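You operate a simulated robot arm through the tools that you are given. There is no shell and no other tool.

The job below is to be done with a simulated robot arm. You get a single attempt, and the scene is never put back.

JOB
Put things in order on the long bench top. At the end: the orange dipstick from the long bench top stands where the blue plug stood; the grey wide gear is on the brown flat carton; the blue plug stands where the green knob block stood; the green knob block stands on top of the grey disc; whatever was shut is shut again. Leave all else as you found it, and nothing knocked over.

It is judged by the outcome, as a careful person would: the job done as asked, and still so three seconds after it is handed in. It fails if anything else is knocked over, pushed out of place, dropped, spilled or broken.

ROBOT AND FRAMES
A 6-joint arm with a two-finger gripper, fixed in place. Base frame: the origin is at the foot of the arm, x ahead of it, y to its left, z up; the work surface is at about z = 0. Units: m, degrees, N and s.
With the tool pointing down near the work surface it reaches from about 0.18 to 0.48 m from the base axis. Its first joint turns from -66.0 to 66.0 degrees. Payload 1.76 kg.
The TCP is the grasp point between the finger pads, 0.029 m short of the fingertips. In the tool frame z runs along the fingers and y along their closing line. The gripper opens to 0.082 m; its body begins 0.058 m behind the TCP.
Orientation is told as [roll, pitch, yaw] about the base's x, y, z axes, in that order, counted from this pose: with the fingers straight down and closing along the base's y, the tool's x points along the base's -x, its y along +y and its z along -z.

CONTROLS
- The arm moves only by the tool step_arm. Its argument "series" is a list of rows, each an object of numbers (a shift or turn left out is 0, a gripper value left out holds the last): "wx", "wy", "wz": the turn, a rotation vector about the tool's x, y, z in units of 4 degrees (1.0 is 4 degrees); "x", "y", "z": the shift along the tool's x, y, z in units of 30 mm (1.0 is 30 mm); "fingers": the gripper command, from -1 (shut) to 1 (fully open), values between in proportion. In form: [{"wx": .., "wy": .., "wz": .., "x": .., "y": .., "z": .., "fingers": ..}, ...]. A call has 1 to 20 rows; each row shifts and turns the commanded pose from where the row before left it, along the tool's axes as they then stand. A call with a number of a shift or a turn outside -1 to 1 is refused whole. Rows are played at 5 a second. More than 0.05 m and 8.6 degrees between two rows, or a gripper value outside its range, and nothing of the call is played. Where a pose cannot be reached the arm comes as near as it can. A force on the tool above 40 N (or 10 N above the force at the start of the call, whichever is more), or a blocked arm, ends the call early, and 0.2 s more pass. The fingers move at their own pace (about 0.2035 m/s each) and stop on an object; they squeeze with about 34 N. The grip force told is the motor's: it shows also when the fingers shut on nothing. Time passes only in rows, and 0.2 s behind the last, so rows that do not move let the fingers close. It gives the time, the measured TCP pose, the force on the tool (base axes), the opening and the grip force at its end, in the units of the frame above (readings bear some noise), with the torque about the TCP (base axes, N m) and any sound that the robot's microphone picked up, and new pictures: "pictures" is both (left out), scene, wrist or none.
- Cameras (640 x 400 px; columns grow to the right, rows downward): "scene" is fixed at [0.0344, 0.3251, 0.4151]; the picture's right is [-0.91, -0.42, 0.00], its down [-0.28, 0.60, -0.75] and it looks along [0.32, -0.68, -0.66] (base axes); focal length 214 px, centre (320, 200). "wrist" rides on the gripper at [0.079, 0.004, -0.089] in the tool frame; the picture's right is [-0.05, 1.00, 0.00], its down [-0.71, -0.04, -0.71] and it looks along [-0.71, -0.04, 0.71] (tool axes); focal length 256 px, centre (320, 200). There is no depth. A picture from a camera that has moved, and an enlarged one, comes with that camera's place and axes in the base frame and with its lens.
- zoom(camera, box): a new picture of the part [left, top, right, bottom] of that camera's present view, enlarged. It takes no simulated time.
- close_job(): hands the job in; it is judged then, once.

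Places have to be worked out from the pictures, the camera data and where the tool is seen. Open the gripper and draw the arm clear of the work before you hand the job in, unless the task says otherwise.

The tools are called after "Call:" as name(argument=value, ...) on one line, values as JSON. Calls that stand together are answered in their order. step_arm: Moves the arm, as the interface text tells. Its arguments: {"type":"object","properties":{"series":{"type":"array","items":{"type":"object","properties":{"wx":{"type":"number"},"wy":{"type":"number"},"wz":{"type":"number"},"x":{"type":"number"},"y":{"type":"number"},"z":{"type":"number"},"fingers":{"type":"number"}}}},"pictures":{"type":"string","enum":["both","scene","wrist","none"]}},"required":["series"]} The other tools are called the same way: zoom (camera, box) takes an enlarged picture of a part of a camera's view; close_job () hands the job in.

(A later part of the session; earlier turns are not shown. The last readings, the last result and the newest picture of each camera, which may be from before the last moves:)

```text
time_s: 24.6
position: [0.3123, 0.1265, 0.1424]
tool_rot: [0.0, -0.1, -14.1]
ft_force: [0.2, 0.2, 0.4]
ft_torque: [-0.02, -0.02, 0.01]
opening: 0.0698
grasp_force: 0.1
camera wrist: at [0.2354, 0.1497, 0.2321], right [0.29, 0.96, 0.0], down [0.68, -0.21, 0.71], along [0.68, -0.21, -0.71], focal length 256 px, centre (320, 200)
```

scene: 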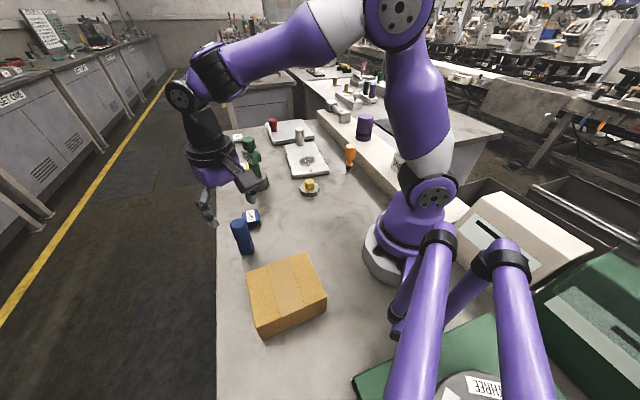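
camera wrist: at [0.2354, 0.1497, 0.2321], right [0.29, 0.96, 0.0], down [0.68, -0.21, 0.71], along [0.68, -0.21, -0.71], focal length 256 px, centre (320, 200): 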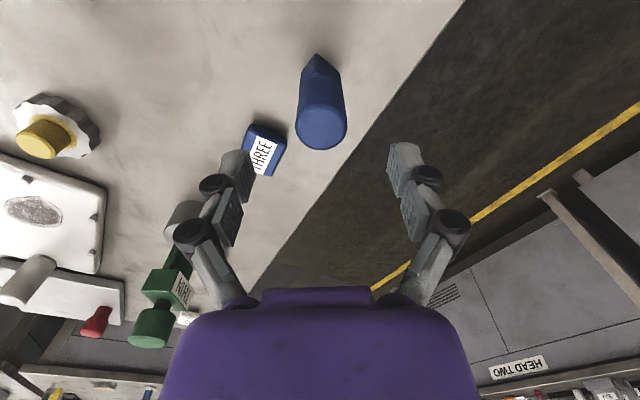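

The plug is centred between the fingers. I descend to z≈0.065 and close on the cylinder.

Call:
step_arm(series=[{"z": 0.9}, {"z": 0.9}, {"z": 0.75}, {}, {"fingers": -1}, {"fingers": -1}, {"fingers": -1}, {"fingers": -1}], pictures="both")

```text
time_s: 26.4
position: [0.3121, 0.1253, 0.0668]
tool_rot: [0.0, -0.1, -14.0]
ft_force: [2.5, 0.7, 7.4]
ft_torque: [0.06, -0.16, -0.02]
opening: 0.034
grasp_force: 34.7
camera wrist: at [0.235, 0.1493, 0.1557], right [0.29, 0.96, 0.0], down [0.67, -0.21, 0.71], along [0.68, -0.21, -0.71], focal length 256 px, centre (320, 200)
```

scene: 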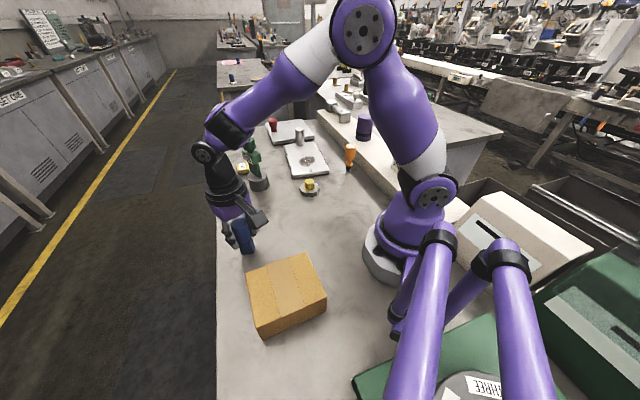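
wrist: 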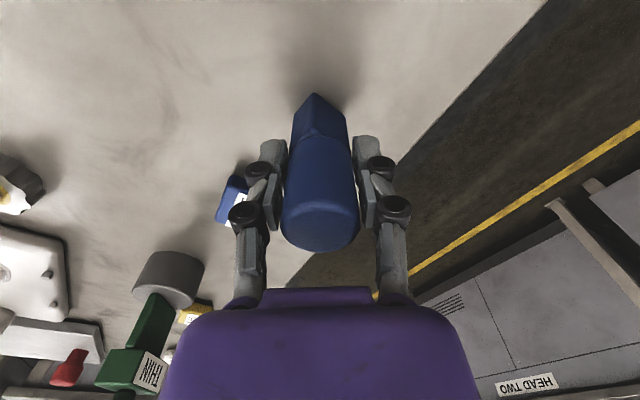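

Blue plug is gripped (0.034 m, 34 N) at (0.312,0.125). I lift it and carry it over to the green block's old spot at height.

Call:
step_arm(series=[{"z": -0.1}, {"z": -0.4}, {"z": -0.9}, {"z": -0.9}, {"z": -0.9}, {"z": -0.9}, {"x": 0.184, "y": -0.922}, {"x": 0.184, "y": -0.922}, {"x": 0.184, "y": -0.922}, {"x": 0.184, "y": -0.922}, {"x": 0.184, "y": -0.922}, {"x": 0.184, "y": -0.922}, {"x": 0.184, "y": -0.922}, {"x": 0.184, "y": -0.922}, {"x": 0.184, "y": -0.922}, {"x": 0.184, "y": -0.922}, {"x": 0.184, "y": -0.922}, {"x": 0.184, "y": -0.922}], pictures="both")

Call:
step_arm(series=[{"wz": 1}, {"wz": 1}, {"wz": 1}, {"wz": 1}, {"wz": 1}, {"wz": 1}, {"wz": 1}, {"wz": 1}, {"wz": 1}, {"wz": 1}, {}], pictures="both")

```text
time_s: 30.2
position: [0.1652, -0.1813, 0.1889]
tool_rot: [0.1, 0.0, -13.9]
ft_force: [-0.4, 0.1, -0.9]
ft_torque: [-0.02, 0.01, -0.02]
opening: 0.0343
grasp_force: 34.1
camera wrist: at [0.0889, -0.1563, 0.2781], right [0.29, 0.96, 0.0], down [0.68, -0.21, 0.71], along [0.68, -0.21, -0.71], focal length 256 px, centre (320, 200)
```

scene: 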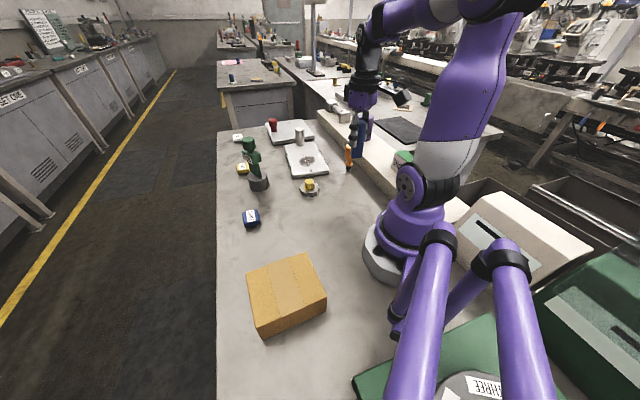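
wrist: 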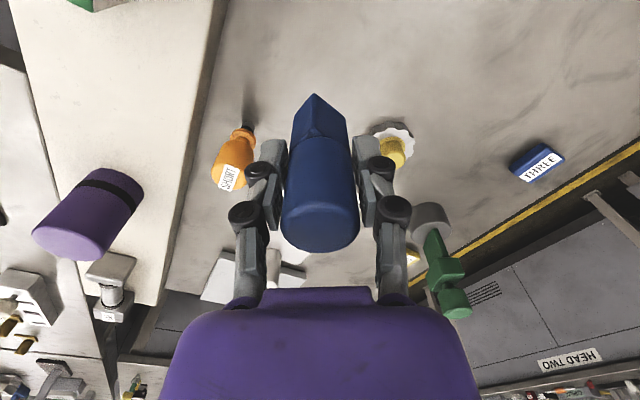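

```text
time_s: 32.6
position: [0.1644, -0.1802, 0.1872]
tool_rot: [0.1, 0.0, -53.9]
ft_force: [0.2, -0.6, -0.4]
ft_torque: [-0.02, 0.0, 0.01]
opening: 0.0337
grasp_force: 33.9
camera wrist: at [0.1215, -0.1132, 0.2771], right [0.84, 0.54, 0.0], down [0.38, -0.59, 0.71], along [0.38, -0.59, -0.71], focal length 256 px, centre (320, 200)
```

scene: 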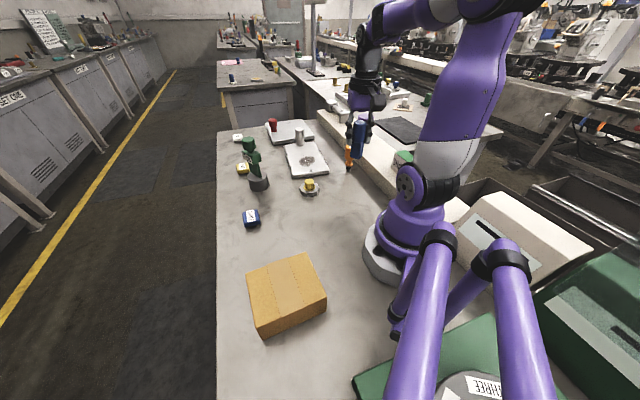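
wrist: 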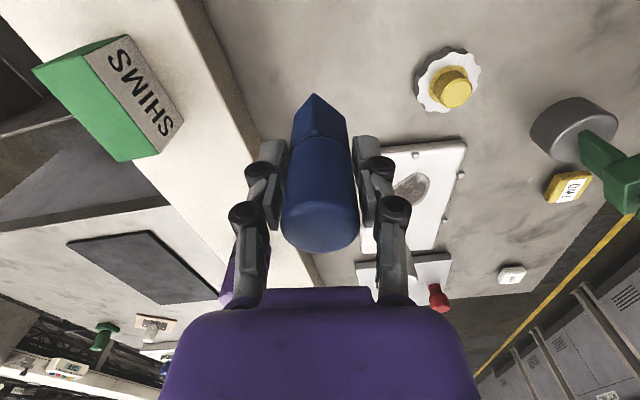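

I fine-shift a few mm and lower the plug to just above the bench at the green block's spot.

Call:
step_arm(series=[{"x": -0.15, "y": 0.07}, {"z": 0.9}, {"z": 0.9}, {"z": 0.9}, {"z": 0.75}, {"z": 0.3}, {}], pictures="both")

```text
time_s: 34.2
position: [0.1698, -0.1818, 0.0753]
tool_rot: [0.0, 0.0, -54.0]
ft_force: [0.2, -0.5, -0.4]
ft_torque: [0.0, -0.01, -0.01]
opening: 0.0342
grasp_force: 33.7
camera wrist: at [0.1255, -0.1148, 0.1653], right [0.84, 0.54, 0.0], down [0.38, -0.59, 0.71], along [0.39, -0.59, -0.71], focal length 256 px, centre (320, 200)
```

scene: 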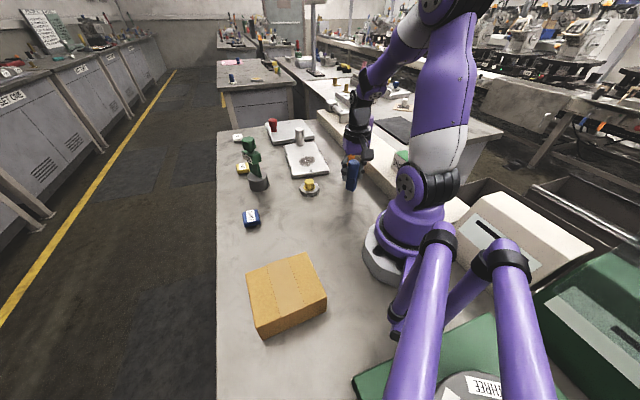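
wrist: 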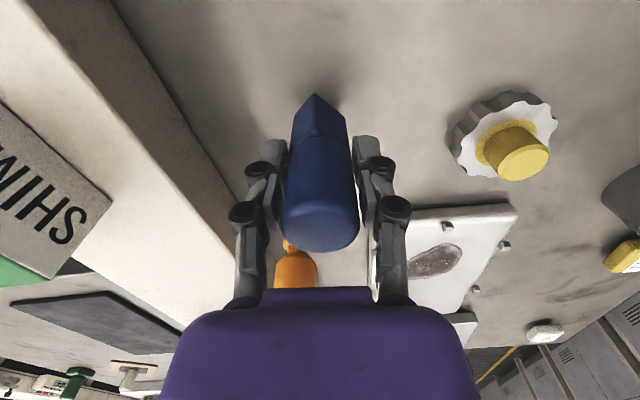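

Plug about 8 mm above the bench at the right spot; lowering in small steps until contact.

Call:
step_arm(series=[{"z": 0.1}, {"z": 0.07}, {}], pictures="none")

Call:
step_arm(series=[{"z": 0.04}, {}], pictures="none")

Call:
step_arm(series=[{"z": 0.035}, {}], pictures="none")

```text
time_s: 35.0
position: [0.1687, -0.1812, 0.0698]
tool_rot: [0.1, 0.0, -54.0]
ft_force: [-0.6, -0.2, -0.5]
ft_torque: [-0.03, -0.03, -0.01]
opening: 0.0339
grasp_force: 34.4
```

```text
time_s: 35.6
position: [0.1699, -0.1822, 0.0696]
tool_rot: [0.1, 0.0, -54.0]
ft_force: [0.4, 0.3, 0.0]
ft_torque: [-0.01, 0.01, 0.0]
opening: 0.0338
grasp_force: 33.9
```

```text
time_s: 36.2
position: [0.1699, -0.1817, 0.0686]
tool_rot: [0.1, -0.1, -53.9]
ft_force: [-0.1, -0.4, -0.8]
ft_torque: [-0.02, 0.01, -0.01]
opening: 0.034
grasp_force: 34.3
```

Call:
step_arm(series=[{"z": 0.035}, {}], pictures="none")

Call:
step_arm(series=[{"z": 0.02}, {}], pictures="none")

```text
time_s: 36.8
position: [0.1696, -0.1809, 0.0678]
tool_rot: [0.1, 0.0, -53.9]
ft_force: [-0.1, 0.4, -0.7]
ft_torque: [-0.02, 0.02, -0.01]
opening: 0.0337
grasp_force: 34.2
```

```text
time_s: 37.4
position: [0.1692, -0.1818, 0.0651]
tool_rot: [0.2, 0.0, -54.0]
ft_force: [-0.5, 3.4, 10.2]
ft_torque: [0.15, -0.02, 0.0]
opening: 0.034
grasp_force: 34.2
```

Contact at 10 N; I ease 0.4 mm and open the fingers.

Call:
step_arm(series=[{"z": -0.012}, {}, {"fingers": 0.0}, {"fingers": 0.5}, {"fingers": 0.5}, {"fingers": 0.5}], pictures="both")

```text
time_s: 38.8
position: [0.1707, -0.1817, 0.0668]
tool_rot: [0.0, 0.0, -54.0]
ft_force: [0.4, -0.1, 0.3]
ft_torque: [-0.02, 0.0, 0.03]
opening: 0.0613
grasp_force: 0.0
camera wrist: at [0.1261, -0.1155, 0.1559], right [0.84, 0.54, 0.0], down [0.38, -0.59, 0.71], along [0.39, -0.59, -0.71], focal length 256 px, centre (320, 200)
```

scene: 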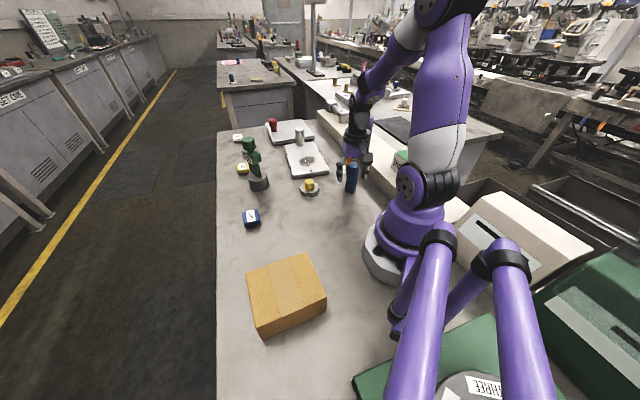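
wrist: 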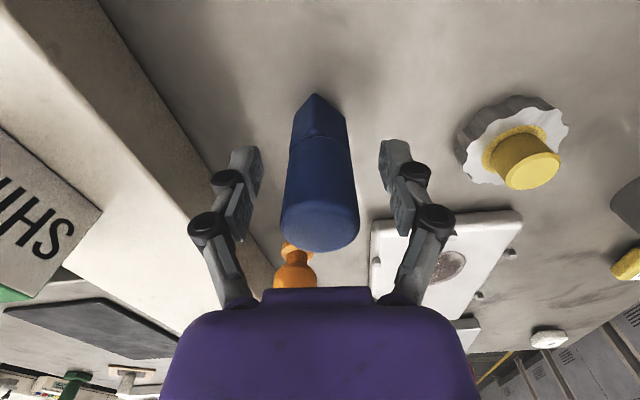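

Blue plug stands at the green block's spot. I rise clear and move above the orange dipstick.

Call:
step_arm(series=[{"z": -0.5}, {"z": -0.9}, {"z": -0.9}, {"z": -0.9}, {"z": -0.8}, {"x": -0.85, "y": -0.223}, {"x": -0.85, "y": -0.223}, {"x": -0.85, "y": -0.223}, {"x": -0.85, "y": -0.223}, {}], pictures="both")

Call:
zoom(camera="wrist", box=[260, 40, 380, 150])

Call:
zoom(camera="scene", box=[300, 120, 400, 210])

```text
time_s: 41.0
position: [0.2057, -0.2805, 0.1856]
tool_rot: [0.1, -0.1, -54.0]
ft_force: [0.3, 0.3, 0.1]
ft_torque: [0.01, 0.04, 0.0]
opening: 0.0616
grasp_force: 0.0
camera wrist: at [0.1619, -0.2145, 0.2758], right [0.84, 0.54, 0.0], down [0.38, -0.59, 0.71], along [0.38, -0.59, -0.71], focal length 256 px, centre (320, 200)
```

scene: 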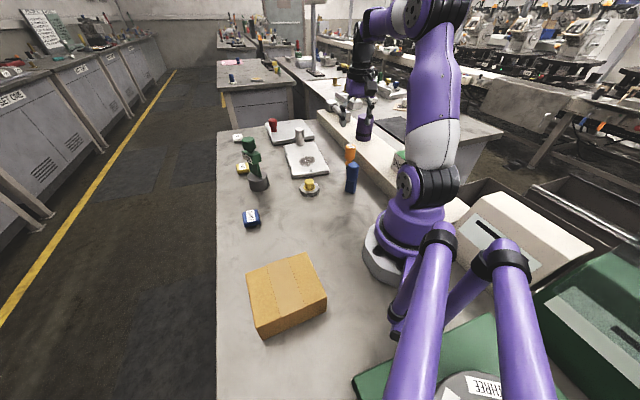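
wrist: 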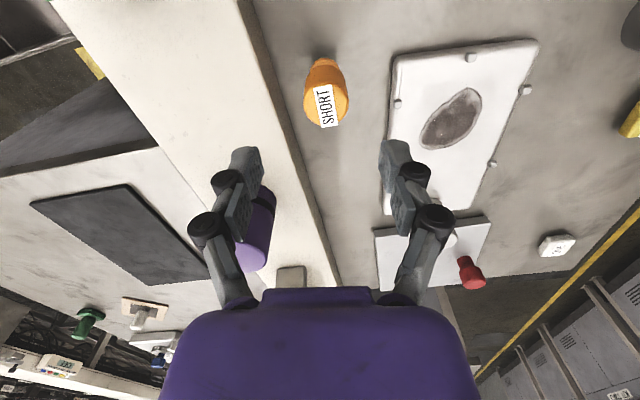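

```text
3.64 times, centred on (320, 95) of wrist
camera zoom: at [0.1619, -0.2145, 0.2758], right [0.84, 0.54, 0.0], down [0.38, -0.59, 0.71], along [0.38, -0.59, -0.71], focal length 931 px, centre (320, 582)
```

zoom: 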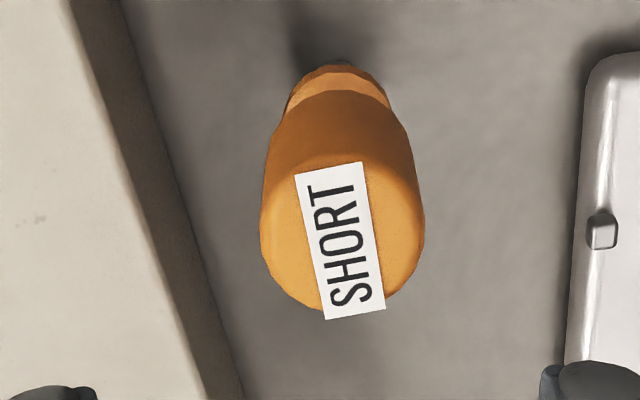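

```text
4.44 times, centred on (350, 165) of scene
camera zoom: at [0.0345, 0.3251, 0.4151], right [-0.91, -0.42, 0.0], down [-0.28, 0.6, -0.75], along [0.32, -0.68, -0.66], focal length 953 px, centre (187, 356)
```

zoom: 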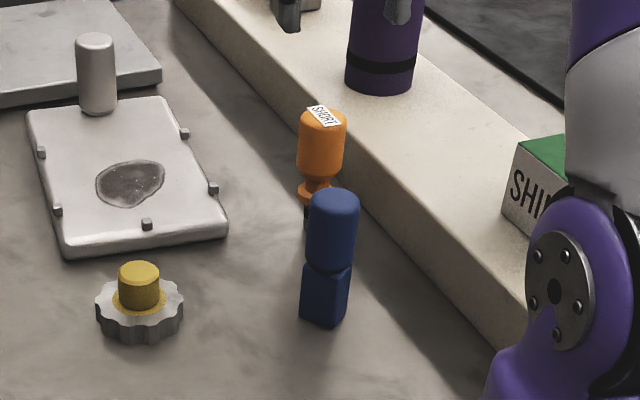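

The dipstick axis triangulates to (0.211,-0.282), top at z≈0.094. I correct by ~5 mm and descend to z≈0.079 (fingertips above the ledge top), then close.

Call:
step_arm(series=[{"x": -0.14, "y": 0.115}, {"z": 0.9}, {"z": 0.9}, {"z": 0.9}, {"z": 0.85}, {}], pictures="both")

```text
time_s: 42.4
position: [0.2131, -0.2817, 0.0787]
tool_rot: [0.2, 0.0, -54.0]
ft_force: [-0.2, 0.7, 1.2]
ft_torque: [0.0, 0.04, -0.01]
opening: 0.0614
grasp_force: 0.1
camera wrist: at [0.1698, -0.2158, 0.1685], right [0.84, 0.54, 0.0], down [0.38, -0.59, 0.71], along [0.39, -0.59, -0.71], focal length 256 px, centre (320, 200)
```

scene: 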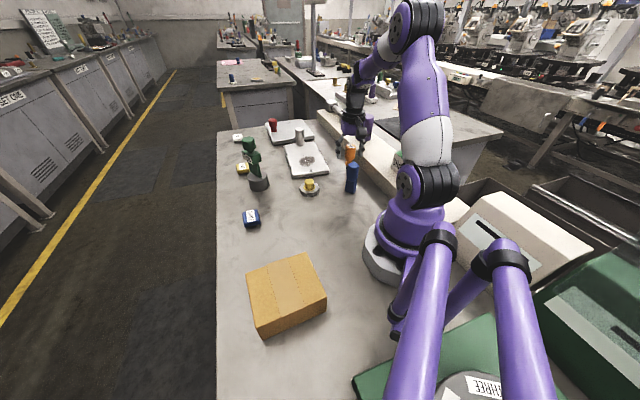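
wrist: 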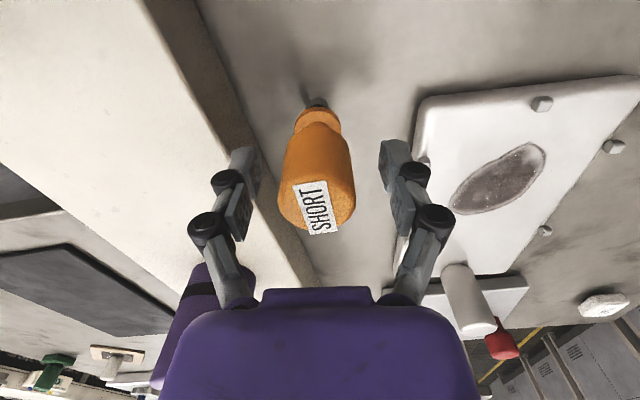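

The dipstick is centred between the fingers; closing, then a small lift to test.

Call:
step_arm(series=[{"fingers": -1}, {"fingers": -1}, {"fingers": -1}, {"fingers": -1}], pictures="both")

```text
time_s: 43.4
position: [0.2134, -0.2814, 0.0794]
tool_rot: [0.1, -0.2, -54.1]
ft_force: [-0.7, -2.8, 7.0]
ft_torque: [-0.19, 0.03, -0.01]
opening: 0.0315
grasp_force: 33.5
camera wrist: at [0.1698, -0.2159, 0.1689], right [0.84, 0.54, 0.0], down [0.38, -0.59, 0.71], along [0.39, -0.59, -0.71], focal length 256 px, centre (320, 200)
```

scene: 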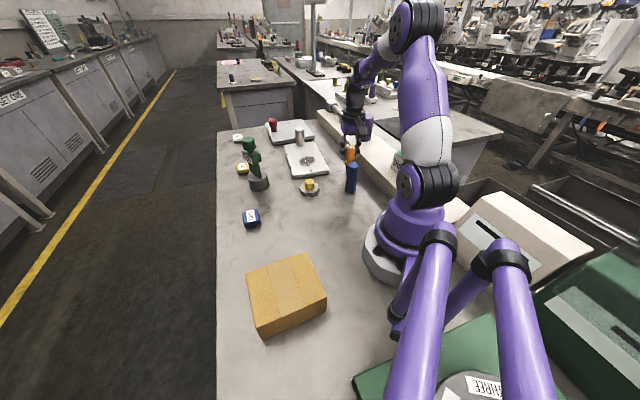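
wrist: 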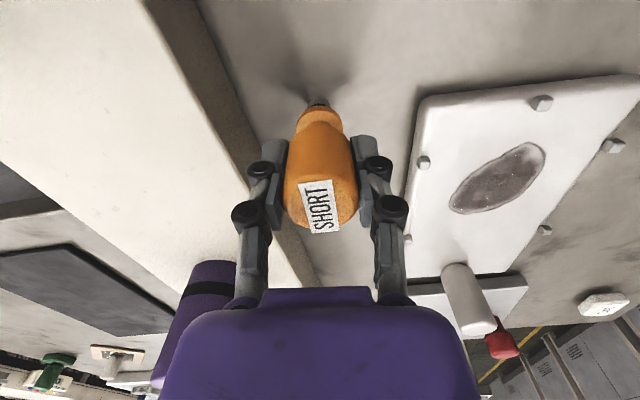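

Gripped firmly at 0.0315 m. I lift straight up and turn the wrist back to about -14°.

Call:
step_arm(series=[{"z": -0.1}, {"z": -0.4}, {"z": -0.9}, {"z": -0.9}, {"z": -0.9}, {"z": -0.9}, {}, {"wz": -1}, {"wz": -1}, {"wz": -1}, {"wz": -1}, {"wz": -1}, {"wz": -1}, {"wz": -1}, {"wz": -1}, {"wz": -1}, {"wz": -1}, {}], pictures="both")

```text
time_s: 47.2
position: [0.214, -0.2825, 0.2028]
tool_rot: [0.1, 0.0, -13.9]
ft_force: [-0.5, 0.0, -0.6]
ft_torque: [-0.03, -0.01, 0.01]
opening: 0.0318
grasp_force: 34.3
camera wrist: at [0.1373, -0.259, 0.2931], right [0.29, 0.96, 0.0], down [0.68, -0.21, 0.71], along [0.68, -0.21, -0.71], focal length 256 px, centre (320, 200)
```

scene: 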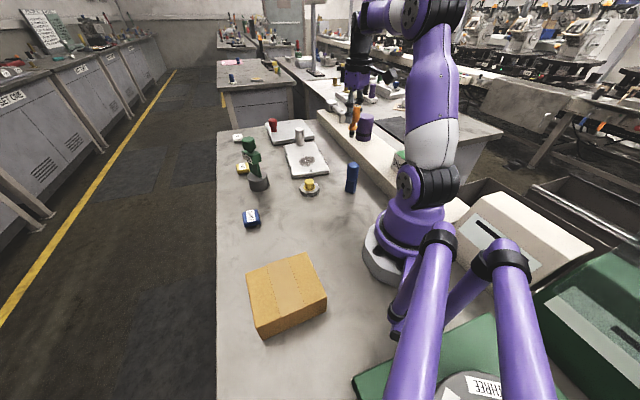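
wrist: 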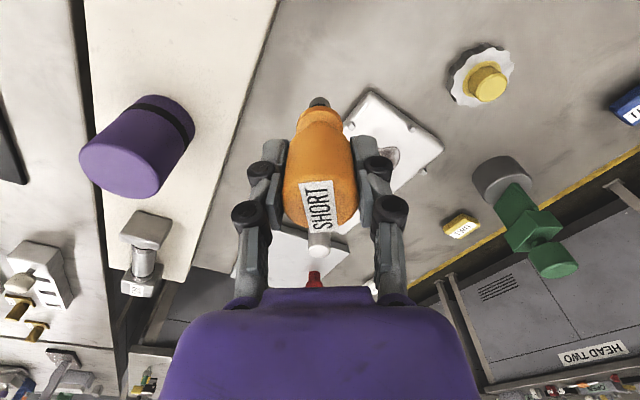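

The dipstick is held straight and everything else is unchanged. I carry it across to the blue plug's old spot.

Call:
step_arm(series=[{"x": 0.0085, "y": 0.931}, {"x": 0.0085, "y": 0.931}, {"x": 0.0085, "y": 0.931}, {"x": 0.0085, "y": 0.931}, {"x": 0.0085, "y": 0.931}, {"x": 0.0085, "y": 0.931}, {"x": 0.0085, "y": 0.931}, {"x": 0.0085, "y": 0.931}, {"x": 0.0085, "y": 0.931}, {"x": 0.0085, "y": 0.931}, {"x": 0.0085, "y": 0.931}, {"x": 0.0085, "y": 0.931}, {"x": 0.0085, "y": 0.931}, {"x": 0.0085, "y": 0.931}, {"x": 0.0085, "y": 0.931}, {}], pictures="both")

```text
time_s: 50.6
position: [0.309, 0.125, 0.2033]
tool_rot: [0.1, 0.0, -14.0]
ft_force: [0.4, -0.1, -0.8]
ft_torque: [0.03, -0.04, -0.01]
opening: 0.0312
grasp_force: 34.7
camera wrist: at [0.2329, 0.1495, 0.2924], right [0.29, 0.96, 0.0], down [0.68, -0.21, 0.71], along [0.68, -0.21, -0.71], focal length 256 px, centre (320, 200)
```

scene: 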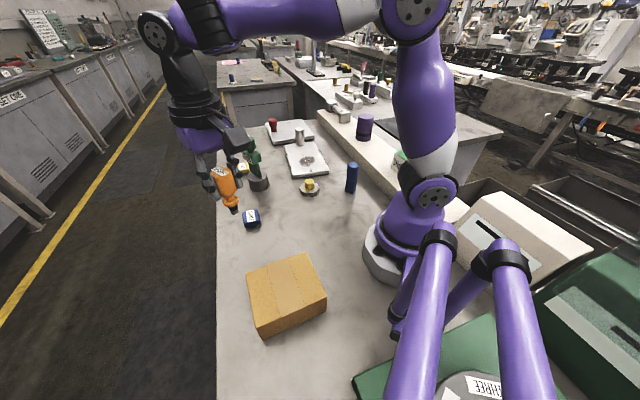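
wrist: 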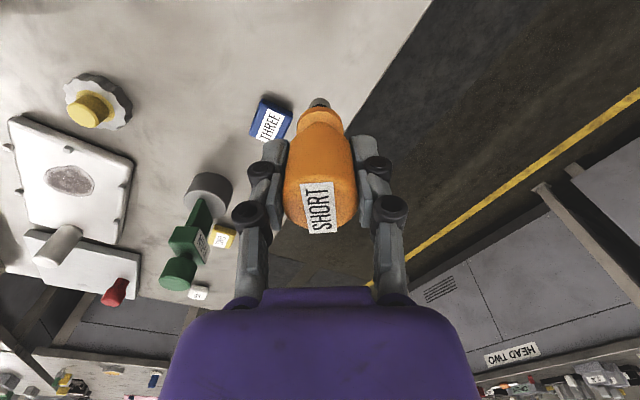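

At (0.309,0.125); I trim 2 mm and lower to ~8 mm above contact.

Call:
step_arm(series=[{"x": -0.057, "y": 0.05}, {"z": 0.9}, {"z": 0.9}, {"z": 0.9}, {"z": 0.8}, {"z": 0.35}, {}], pictures="both")

Call:
zoom(camera="scene", box=[210, 190, 290, 270])

Call:
zoom(camera="wrist", box=[240, 60, 400, 180])

```text
time_s: 52.2
position: [0.3123, 0.1253, 0.0883]
tool_rot: [0.0, 0.0, -14.0]
ft_force: [0.3, 0.7, -0.6]
ft_torque: [0.0, 0.01, -0.03]
opening: 0.0312
grasp_force: 34.3
camera wrist: at [0.2362, 0.1498, 0.1775], right [0.29, 0.96, 0.0], down [0.68, -0.21, 0.71], along [0.68, -0.21, -0.71], focal length 256 px, centre (320, 200)
```

scene: 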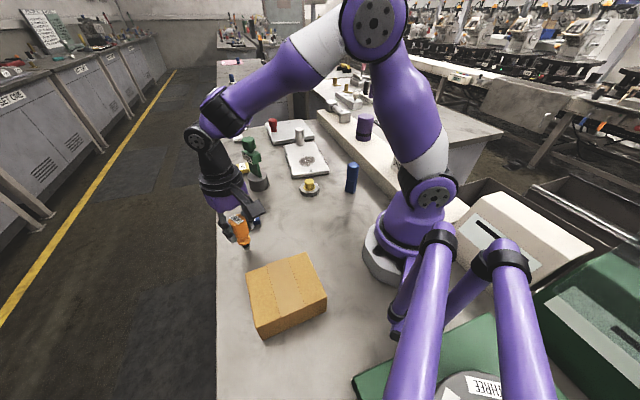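
wrist: 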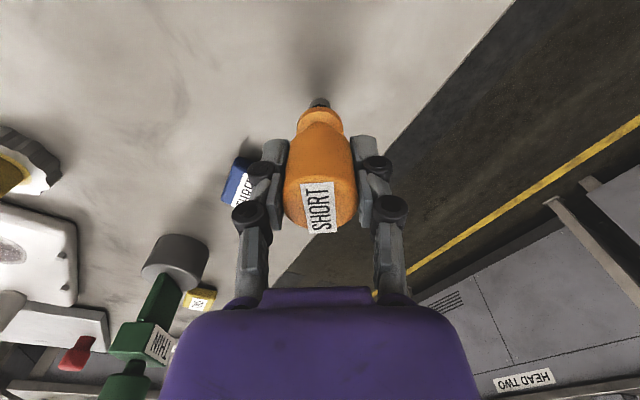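

```text
5.00 times, centred on (250, 230) of scene
camera zoom: at [0.0344, 0.3251, 0.4151], right [-0.91, -0.42, 0.0], down [-0.28, 0.6, -0.75], along [0.32, -0.68, -0.66], focal length 1072 px, centre (670, 50)
```

zoom: 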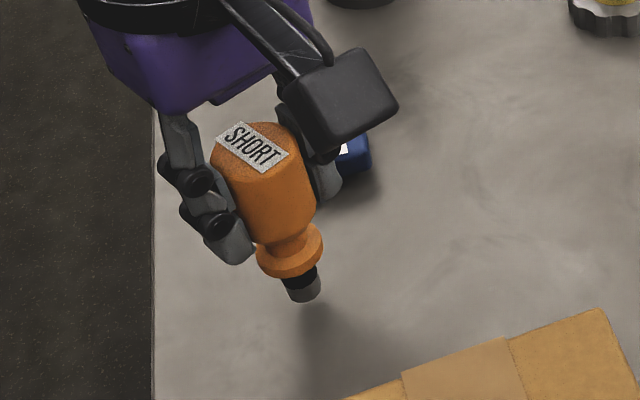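

```text
3.33 times, centred on (320, 120) of wrist
camera zoom: at [0.2362, 0.1498, 0.1775], right [0.29, 0.96, 0.0], down [0.68, -0.21, 0.71], along [0.68, -0.21, -0.71], focal length 853 px, centre (320, 467)
```

zoom: 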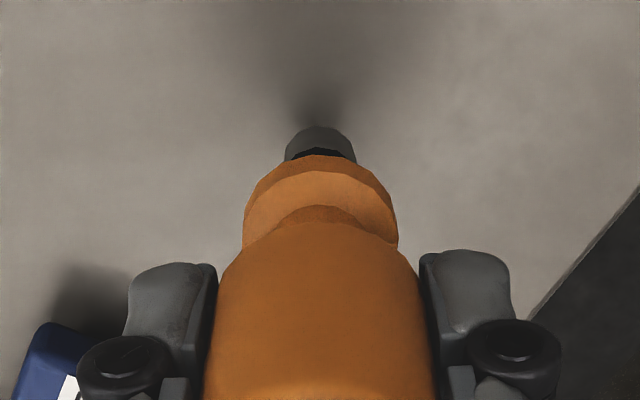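

Tip hangs straight about 9 mm up. Lowering in small steps to contact.

Call:
step_arm(series=[{"z": 0.12}, {"z": 0.1}, {}], pictures="none")

Call:
step_arm(series=[{"z": 0.03}, {}], pictures="none")

Call:
step_arm(series=[{"z": 0.03}, {}], pictures="none")

```text
time_s: 53.0
position: [0.3128, 0.1251, 0.0815]
tool_rot: [0.1, 0.0, -13.9]
ft_force: [0.1, -0.9, -1.7]
ft_torque: [0.01, 0.03, 0.01]
opening: 0.0314
grasp_force: 33.5
```

```text
time_s: 53.6
position: [0.3138, 0.1248, 0.0809]
tool_rot: [0.0, 0.0, -14.0]
ft_force: [0.5, 0.4, -0.1]
ft_torque: [0.03, 0.0, -0.03]
opening: 0.0315
grasp_force: 34.4
```

```text
time_s: 54.2
position: [0.3128, 0.1248, 0.0801]
tool_rot: [0.1, 0.0, -14.1]
ft_force: [0.3, -0.1, -0.6]
ft_torque: [-0.02, -0.03, 0.02]
opening: 0.0313
grasp_force: 34.4
```

Call:
step_arm(series=[{"z": 0.025}, {}], pictures="none")

Call:
step_arm(series=[{"z": 0.02}, {}], pictures="none")

```text
time_s: 54.8
position: [0.314, 0.1259, 0.0783]
tool_rot: [0.0, -0.2, -14.0]
ft_force: [0.5, -1.4, 3.2]
ft_torque: [-0.08, 0.01, -0.02]
opening: 0.0314
grasp_force: 34.3
```

```text
time_s: 55.4
position: [0.3123, 0.1273, 0.0792]
tool_rot: [0.2, -0.2, -14.0]
ft_force: [-1.2, -4.7, 21.1]
ft_torque: [-0.27, 0.03, 0.03]
opening: 0.0313
grasp_force: 33.7
```

Contact made (21 N); easing back so the tip only just rests.

Call:
step_arm(series=[{"z": -0.02}, {}], pictures="none")

```text
time_s: 56.0
position: [0.3125, 0.1264, 0.0785]
tool_rot: [0.0, 0.1, -13.9]
ft_force: [2.7, 0.4, 7.3]
ft_torque: [0.05, -0.25, 0.01]
opening: 0.0311
grasp_force: 34.4
```

Call:
step_arm(series=[{"z": -0.01}, {}], pictures="both")

Call:
zoom(camera="scene", box=[210, 190, 290, 270])

```text
time_s: 56.6
position: [0.312, 0.1256, 0.0785]
tool_rot: [0.0, 0.0, -14.0]
ft_force: [2.5, 0.5, 6.1]
ft_torque: [0.08, -0.19, -0.03]
opening: 0.0311
grasp_force: 34.3
camera wrist: at [0.2357, 0.1494, 0.1688], right [0.29, 0.96, 0.0], down [0.68, -0.21, 0.71], along [0.68, -0.21, -0.71], focal length 256 px, centre (320, 200)
```

scene: 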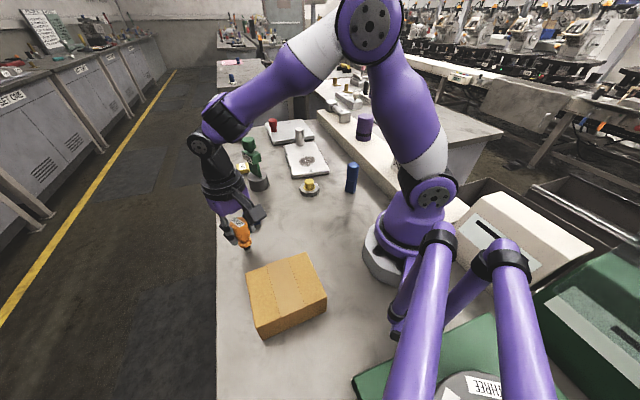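
wrist: 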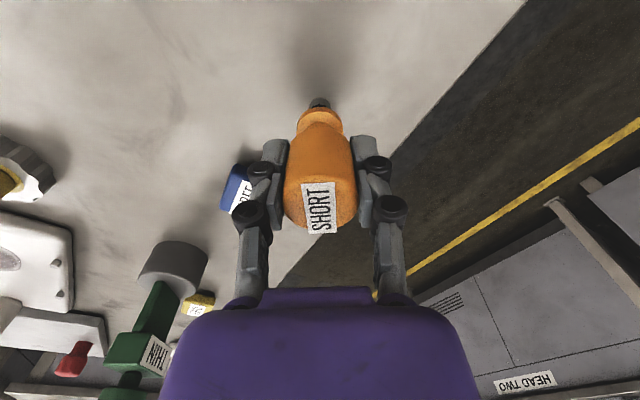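

```text
5.00 times, centred on (250, 230) of scene
camera zoom: at [0.0344, 0.3251, 0.4151], right [-0.91, -0.42, 0.0], down [-0.28, 0.6, -0.75], along [0.32, -0.68, -0.66], focal length 1072 px, centre (670, 50)
```

zoom: 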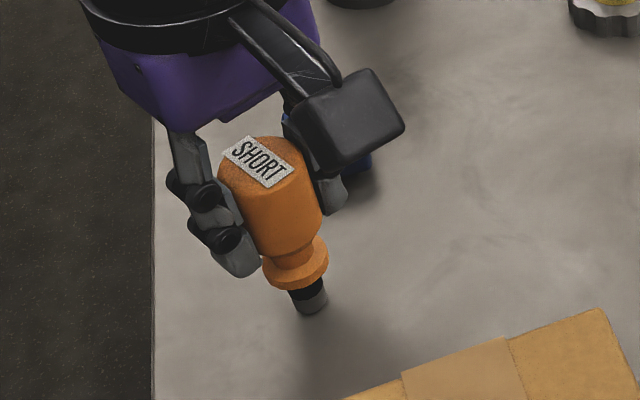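

Upright, with a slight side friction load; I ease a hair more before releasing.

Call:
step_arm(series=[{"z": -0.012}, {}], pictures="none")

```text
time_s: 57.2
position: [0.3109, 0.1259, 0.0795]
tool_rot: [0.0, 0.1, -14.0]
ft_force: [-0.8, -0.3, -0.4]
ft_torque: [0.02, -0.02, 0.01]
opening: 0.0313
grasp_force: 33.7
```

Load is zero with the tip within a fraction of a millimetre of the bench. Opening the fingers now.

Call:
step_arm(series=[{"fingers": -0.1}, {"fingers": 0.5}, {"fingers": 0.5}, {"fingers": 0.5}, {}], pictures="both")

Call:
zoom(camera="scene", box=[210, 190, 290, 270])

```text
time_s: 58.4
position: [0.3123, 0.1261, 0.0795]
tool_rot: [0.1, 0.1, -14.0]
ft_force: [0.1, 0.5, 1.2]
ft_torque: [0.04, 0.03, -0.03]
opening: 0.0615
grasp_force: 0.1
camera wrist: at [0.2359, 0.1492, 0.1692], right [0.29, 0.96, 0.0], down [0.68, -0.21, 0.71], along [0.68, -0.21, -0.71], focal length 256 px, centre (320, 200)
```

scene: 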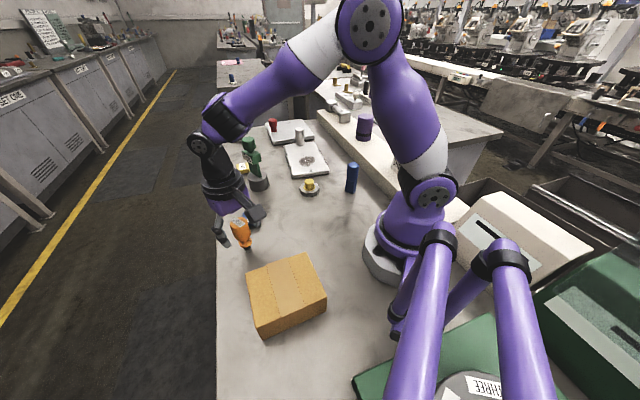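
wrist: 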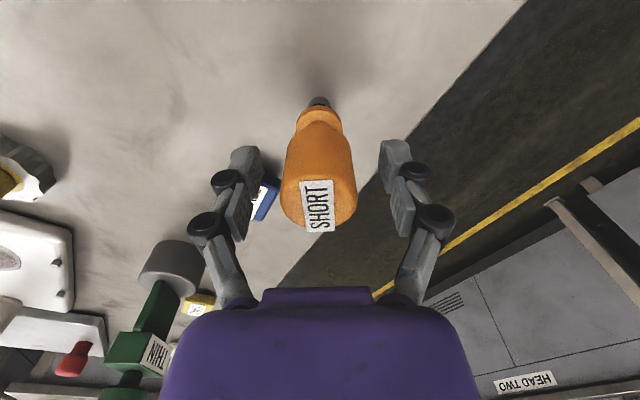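

```text
5.00 times, centred on (250, 230) of scene
camera zoom: at [0.0344, 0.3251, 0.4151], right [-0.91, -0.42, 0.0], down [-0.28, 0.6, -0.75], along [0.32, -0.68, -0.66], focal length 1072 px, centre (670, 50)
```

zoom: 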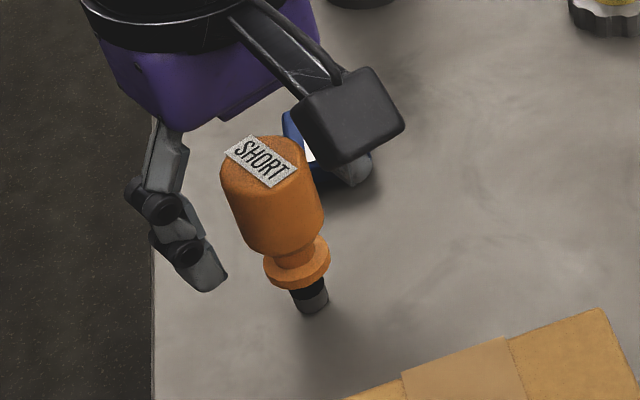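

The dipstick stands on its own at the blue plug's spot. I rise straight up, check it stays, and head over to the gear.

Call:
step_arm(series=[{"z": -0.4}, {"z": -0.8}, {"z": -0.9}, {"z": -0.9}, {"z": -0.9}, {"x": -0.075, "y": -0.882}, {"x": -0.075, "y": -0.882}, {"x": -0.075, "y": -0.882}, {"x": -0.075, "y": -0.882}, {"x": -0.075, "y": -0.882}, {"x": -0.075, "y": -0.882}, {"x": -0.075, "y": -0.882}, {"x": -0.075, "y": -0.882}, {"x": -0.075, "y": -0.882}, {"z": 0.8}, {"z": 0.8}, {}], pictures="both")

Call:
zoom(camera="wrist", box=[220, 20, 420, 160])

Call:
zoom(camera="scene", box=[210, 120, 370, 270])

```text
time_s: 62.0
position: [0.2736, -0.1109, 0.1477]
tool_rot: [0.1, -0.1, -14.0]
ft_force: [-0.3, -0.4, -0.5]
ft_torque: [0.0, -0.04, -0.02]
opening: 0.0614
grasp_force: 0.1
camera wrist: at [0.1968, -0.0873, 0.2373], right [0.29, 0.96, 0.0], down [0.68, -0.21, 0.71], along [0.68, -0.21, -0.71], focal length 256 px, centre (320, 200)
```

scene: 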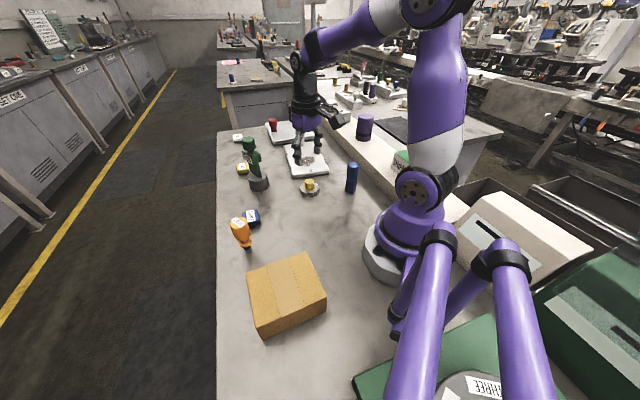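
wrist: 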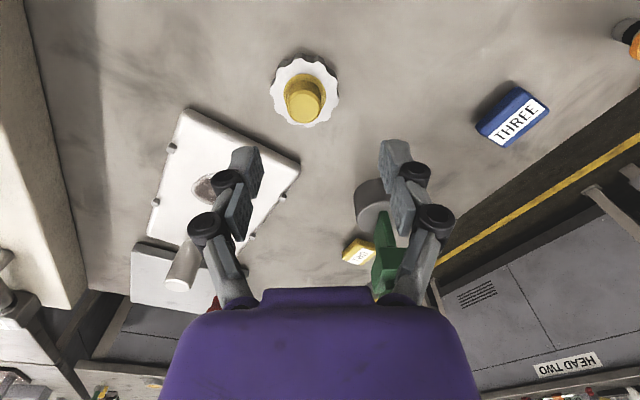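

```text
2.86 times, centred on (320, 90) of wrist
camera zoom: at [0.1968, -0.0873, 0.2373], right [0.29, 0.96, 0.0], down [0.68, -0.21, 0.71], along [0.68, -0.21, -0.71], focal length 731 px, centre (320, 514)
```

zoom: 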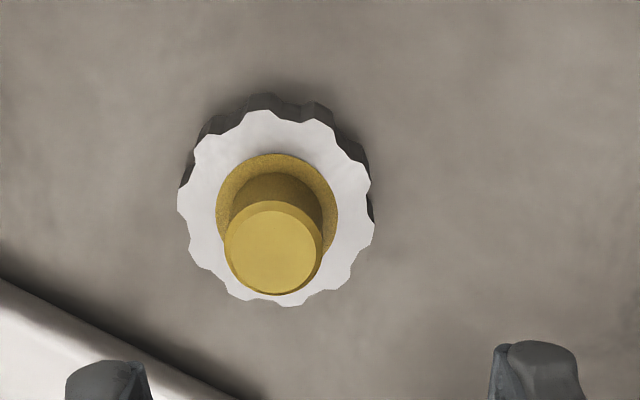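

```text
2.67 times, centred on (290, 195) of scene
camera zoom: at [0.0344, 0.3251, 0.4151], right [-0.91, -0.42, 0.0], down [-0.28, 0.6, -0.75], along [0.32, -0.68, -0.66], focal length 572 px, centre (400, 213)
```

zoom: 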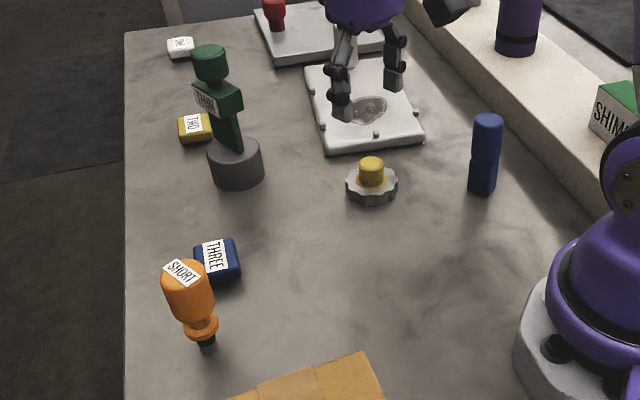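

All three moved items stand. The gear centre triangulates to (0.281,-0.128), top face z≈0.012, knob top z≈0.038, knob ~26 mm wide. I centre over it and descend part-way.

Call:
step_arm(series=[{"x": -0.377, "y": -0.483}, {"z": 0.8}, {"z": 0.8}, {}], pictures="both")

Call:
zoom(camera="wrist", box=[220, 60, 420, 200])

Call:
zoom(camera="scene", box=[270, 140, 350, 210])

```text
time_s: 63.0
position: [0.2826, -0.1239, 0.1005]
tool_rot: [0.0, -0.2, -14.0]
ft_force: [0.3, 0.2, 0.1]
ft_torque: [-0.04, 0.03, -0.01]
opening: 0.0616
grasp_force: 0.0
camera wrist: at [0.2058, -0.1017, 0.1893], right [0.29, 0.96, 0.0], down [0.68, -0.21, 0.71], along [0.68, -0.21, -0.71], focal length 256 px, centre (320, 200)
```

scene: 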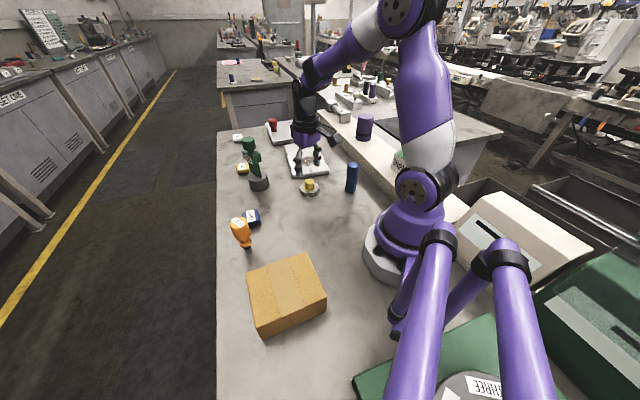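
wrist: 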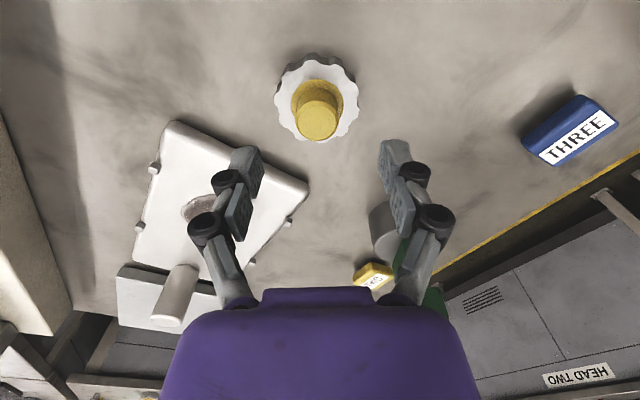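

```text
2.86 times, centred on (320, 130) of wrist
camera zoom: at [0.2058, -0.1017, 0.1893], right [0.29, 0.96, 0.0], down [0.68, -0.21, 0.71], along [0.68, -0.21, -0.71], focal length 731 px, centre (320, 400)
```

zoom: 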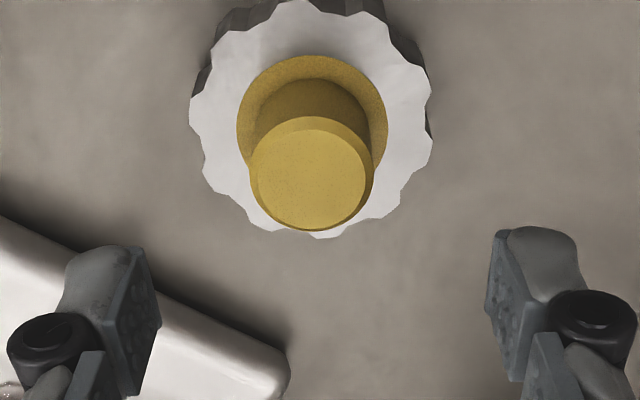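

```text
5.71 times, centred on (310, 175) of scene
camera zoom: at [0.0344, 0.3251, 0.4151], right [-0.91, -0.42, 0.0], down [-0.28, 0.6, -0.75], along [0.32, -0.68, -0.66], focal length 1226 px, centre (377, 343)
```

zoom: 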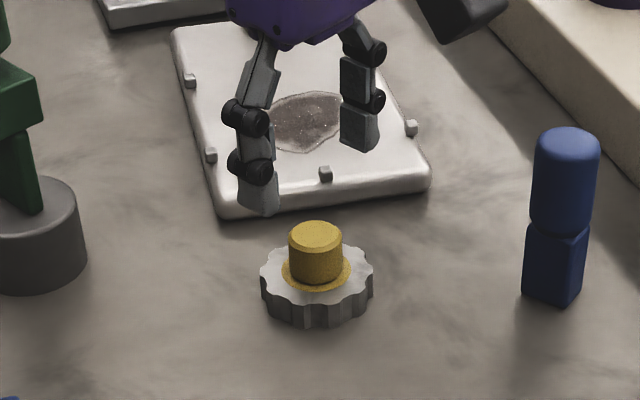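

Knob is 4 mm to the right-hand (−y) side of the TCP; I correct that and descend to z≈0.047, fingertips just above the gear face, then close on the knob.

Call:
step_arm(series=[{"x": -0.02, "y": -0.147}, {"z": 0.8}, {"z": 0.7}, {"z": 0.25}, {}], pictures="both")

Call:
zoom(camera="scene", box=[270, 140, 350, 210])

```text
time_s: 64.2
position: [0.2809, -0.1298, 0.0472]
tool_rot: [0.0, 0.0, -14.0]
ft_force: [0.4, -0.4, 0.0]
ft_torque: [0.01, 0.0, 0.0]
opening: 0.0614
grasp_force: 0.0
camera wrist: at [0.205, -0.1064, 0.1382], right [0.29, 0.96, 0.0], down [0.68, -0.21, 0.71], along [0.68, -0.21, -0.71], focal length 256 px, centre (320, 200)
```

scene: 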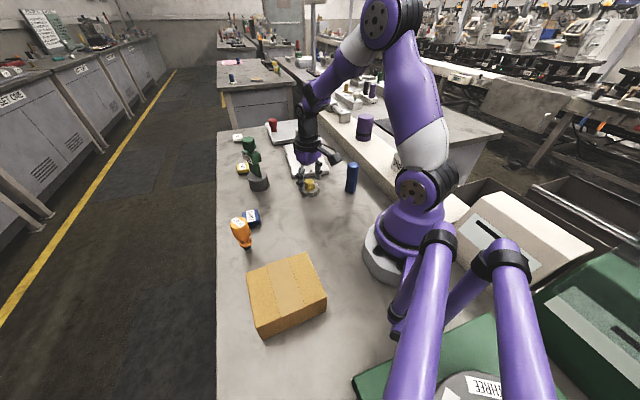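
wrist: 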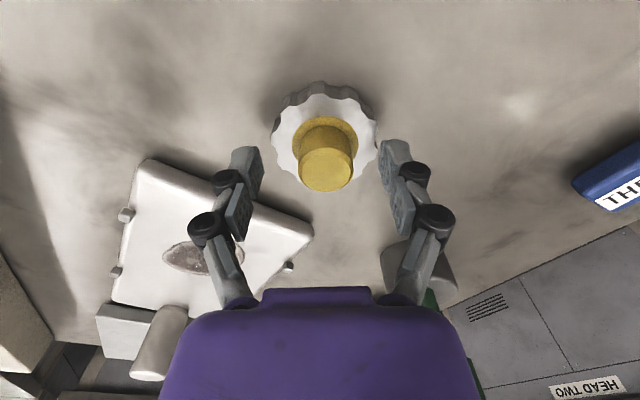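

```text
5.71 times, centred on (310, 175) of scene
camera zoom: at [0.0344, 0.3251, 0.4151], right [-0.91, -0.42, 0.0], down [-0.28, 0.6, -0.75], along [0.32, -0.68, -0.66], focal length 1226 px, centre (377, 343)
```

zoom: 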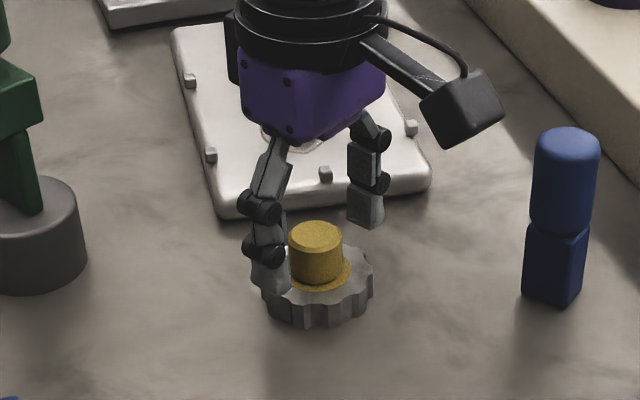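

Fingers straddle the knob just above the gear face. A 1.5 mm trim, then I close and lift a little to see that gear and knob come up together.

Call:
step_arm(series=[{"y": 0.05}, {}, {"fingers": -1}, {"fingers": -1}, {"fingers": -1}, {"fingers": -1}], pictures="none")

Call:
step_arm(series=[{"z": -0.1}, {"z": -0.4}, {"z": -0.6}, {}], pictures="both")

Call:
zoom(camera="scene", box=[270, 130, 350, 210])

```text
time_s: 65.6
position: [0.2815, -0.1288, 0.049]
tool_rot: [0.0, -0.2, -14.0]
ft_force: [1.8, -0.4, 13.8]
ft_torque: [-0.02, -0.08, 0.01]
opening: 0.0269
grasp_force: 34.4
```

```text
time_s: 66.6
position: [0.2812, -0.1285, 0.0806]
tool_rot: [0.1, -0.1, -13.9]
ft_force: [0.1, 0.2, -0.3]
ft_torque: [-0.02, -0.02, -0.01]
opening: 0.0269
grasp_force: 33.7
camera wrist: at [0.2053, -0.1052, 0.1709], right [0.29, 0.96, 0.0], down [0.68, -0.21, 0.71], along [0.68, -0.21, -0.71], focal length 256 px, centre (320, 200)
```

scene: 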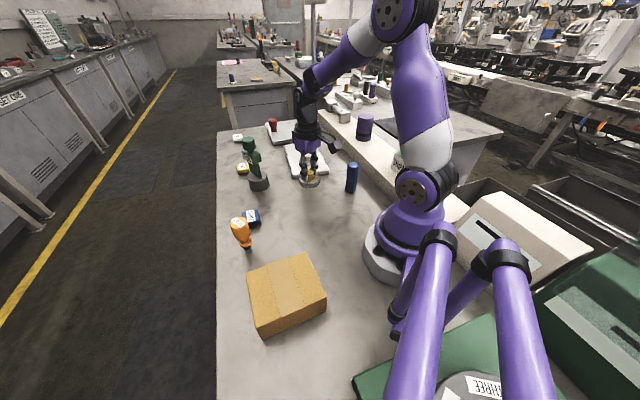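
wrist: 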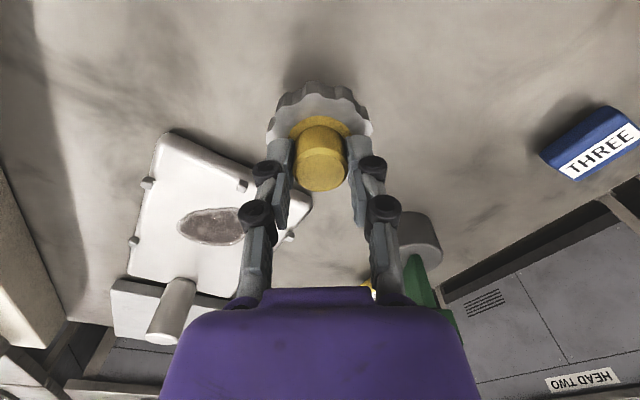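

```text
5.00 times, centred on (310, 170) of scene
camera zoom: at [0.0344, 0.3251, 0.4151], right [-0.91, -0.42, 0.0], down [-0.28, 0.6, -0.75], along [0.32, -0.68, -0.66], focal length 1072 px, centre (370, 350)
```

zoom: 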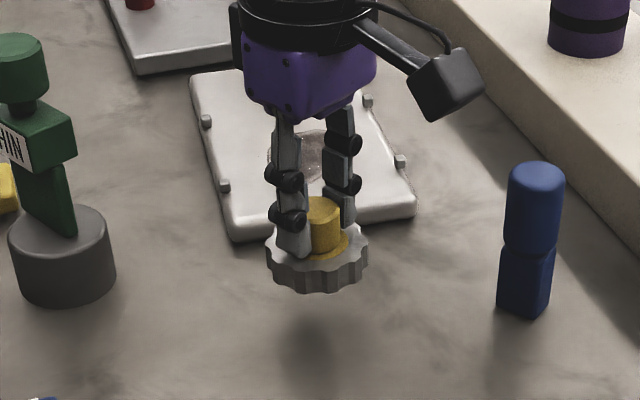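

Gear and knob are one piece and hang level; TCP-to-gear-bottom is about 0.048. I lift further and carry it towards the carton.

Call:
step_arm(series=[{"z": -0.9}, {"z": -0.9}, {"z": -0.9}, {"z": -0.3}, {"x": 0.559, "y": 0.84}, {"x": 0.559, "y": 0.84}, {"x": 0.559, "y": 0.84}, {"x": 0.559, "y": 0.84}, {"x": 0.559, "y": 0.84}, {"x": 0.559, "y": 0.84}, {"x": 0.559, "y": 0.84}, {"x": 0.559, "y": 0.84}, {"x": 0.559, "y": 0.84}, {}], pictures="both")

```text
time_s: 69.6
position: [0.1899, 0.1285, 0.1696]
tool_rot: [0.1, -0.1, -13.9]
ft_force: [0.4, 0.2, -0.7]
ft_torque: [-0.01, -0.01, 0.01]
opening: 0.0268
grasp_force: 34.1
camera wrist: at [0.1119, 0.1516, 0.2601], right [0.29, 0.96, 0.0], down [0.68, -0.21, 0.71], along [0.68, -0.21, -0.71], focal length 256 px, centre (320, 200)
```

scene: 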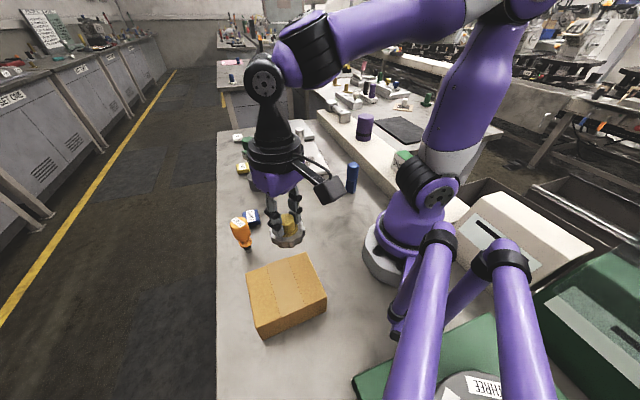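
wrist: 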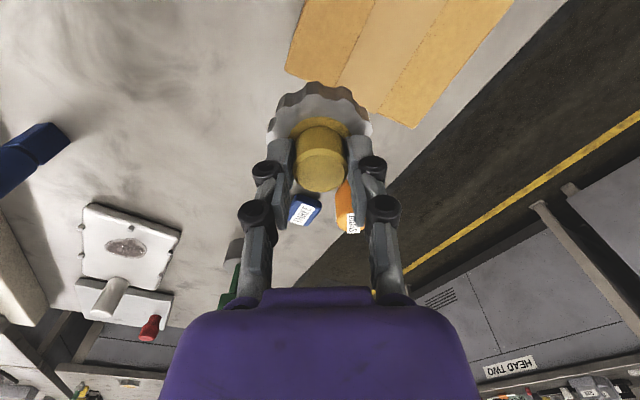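

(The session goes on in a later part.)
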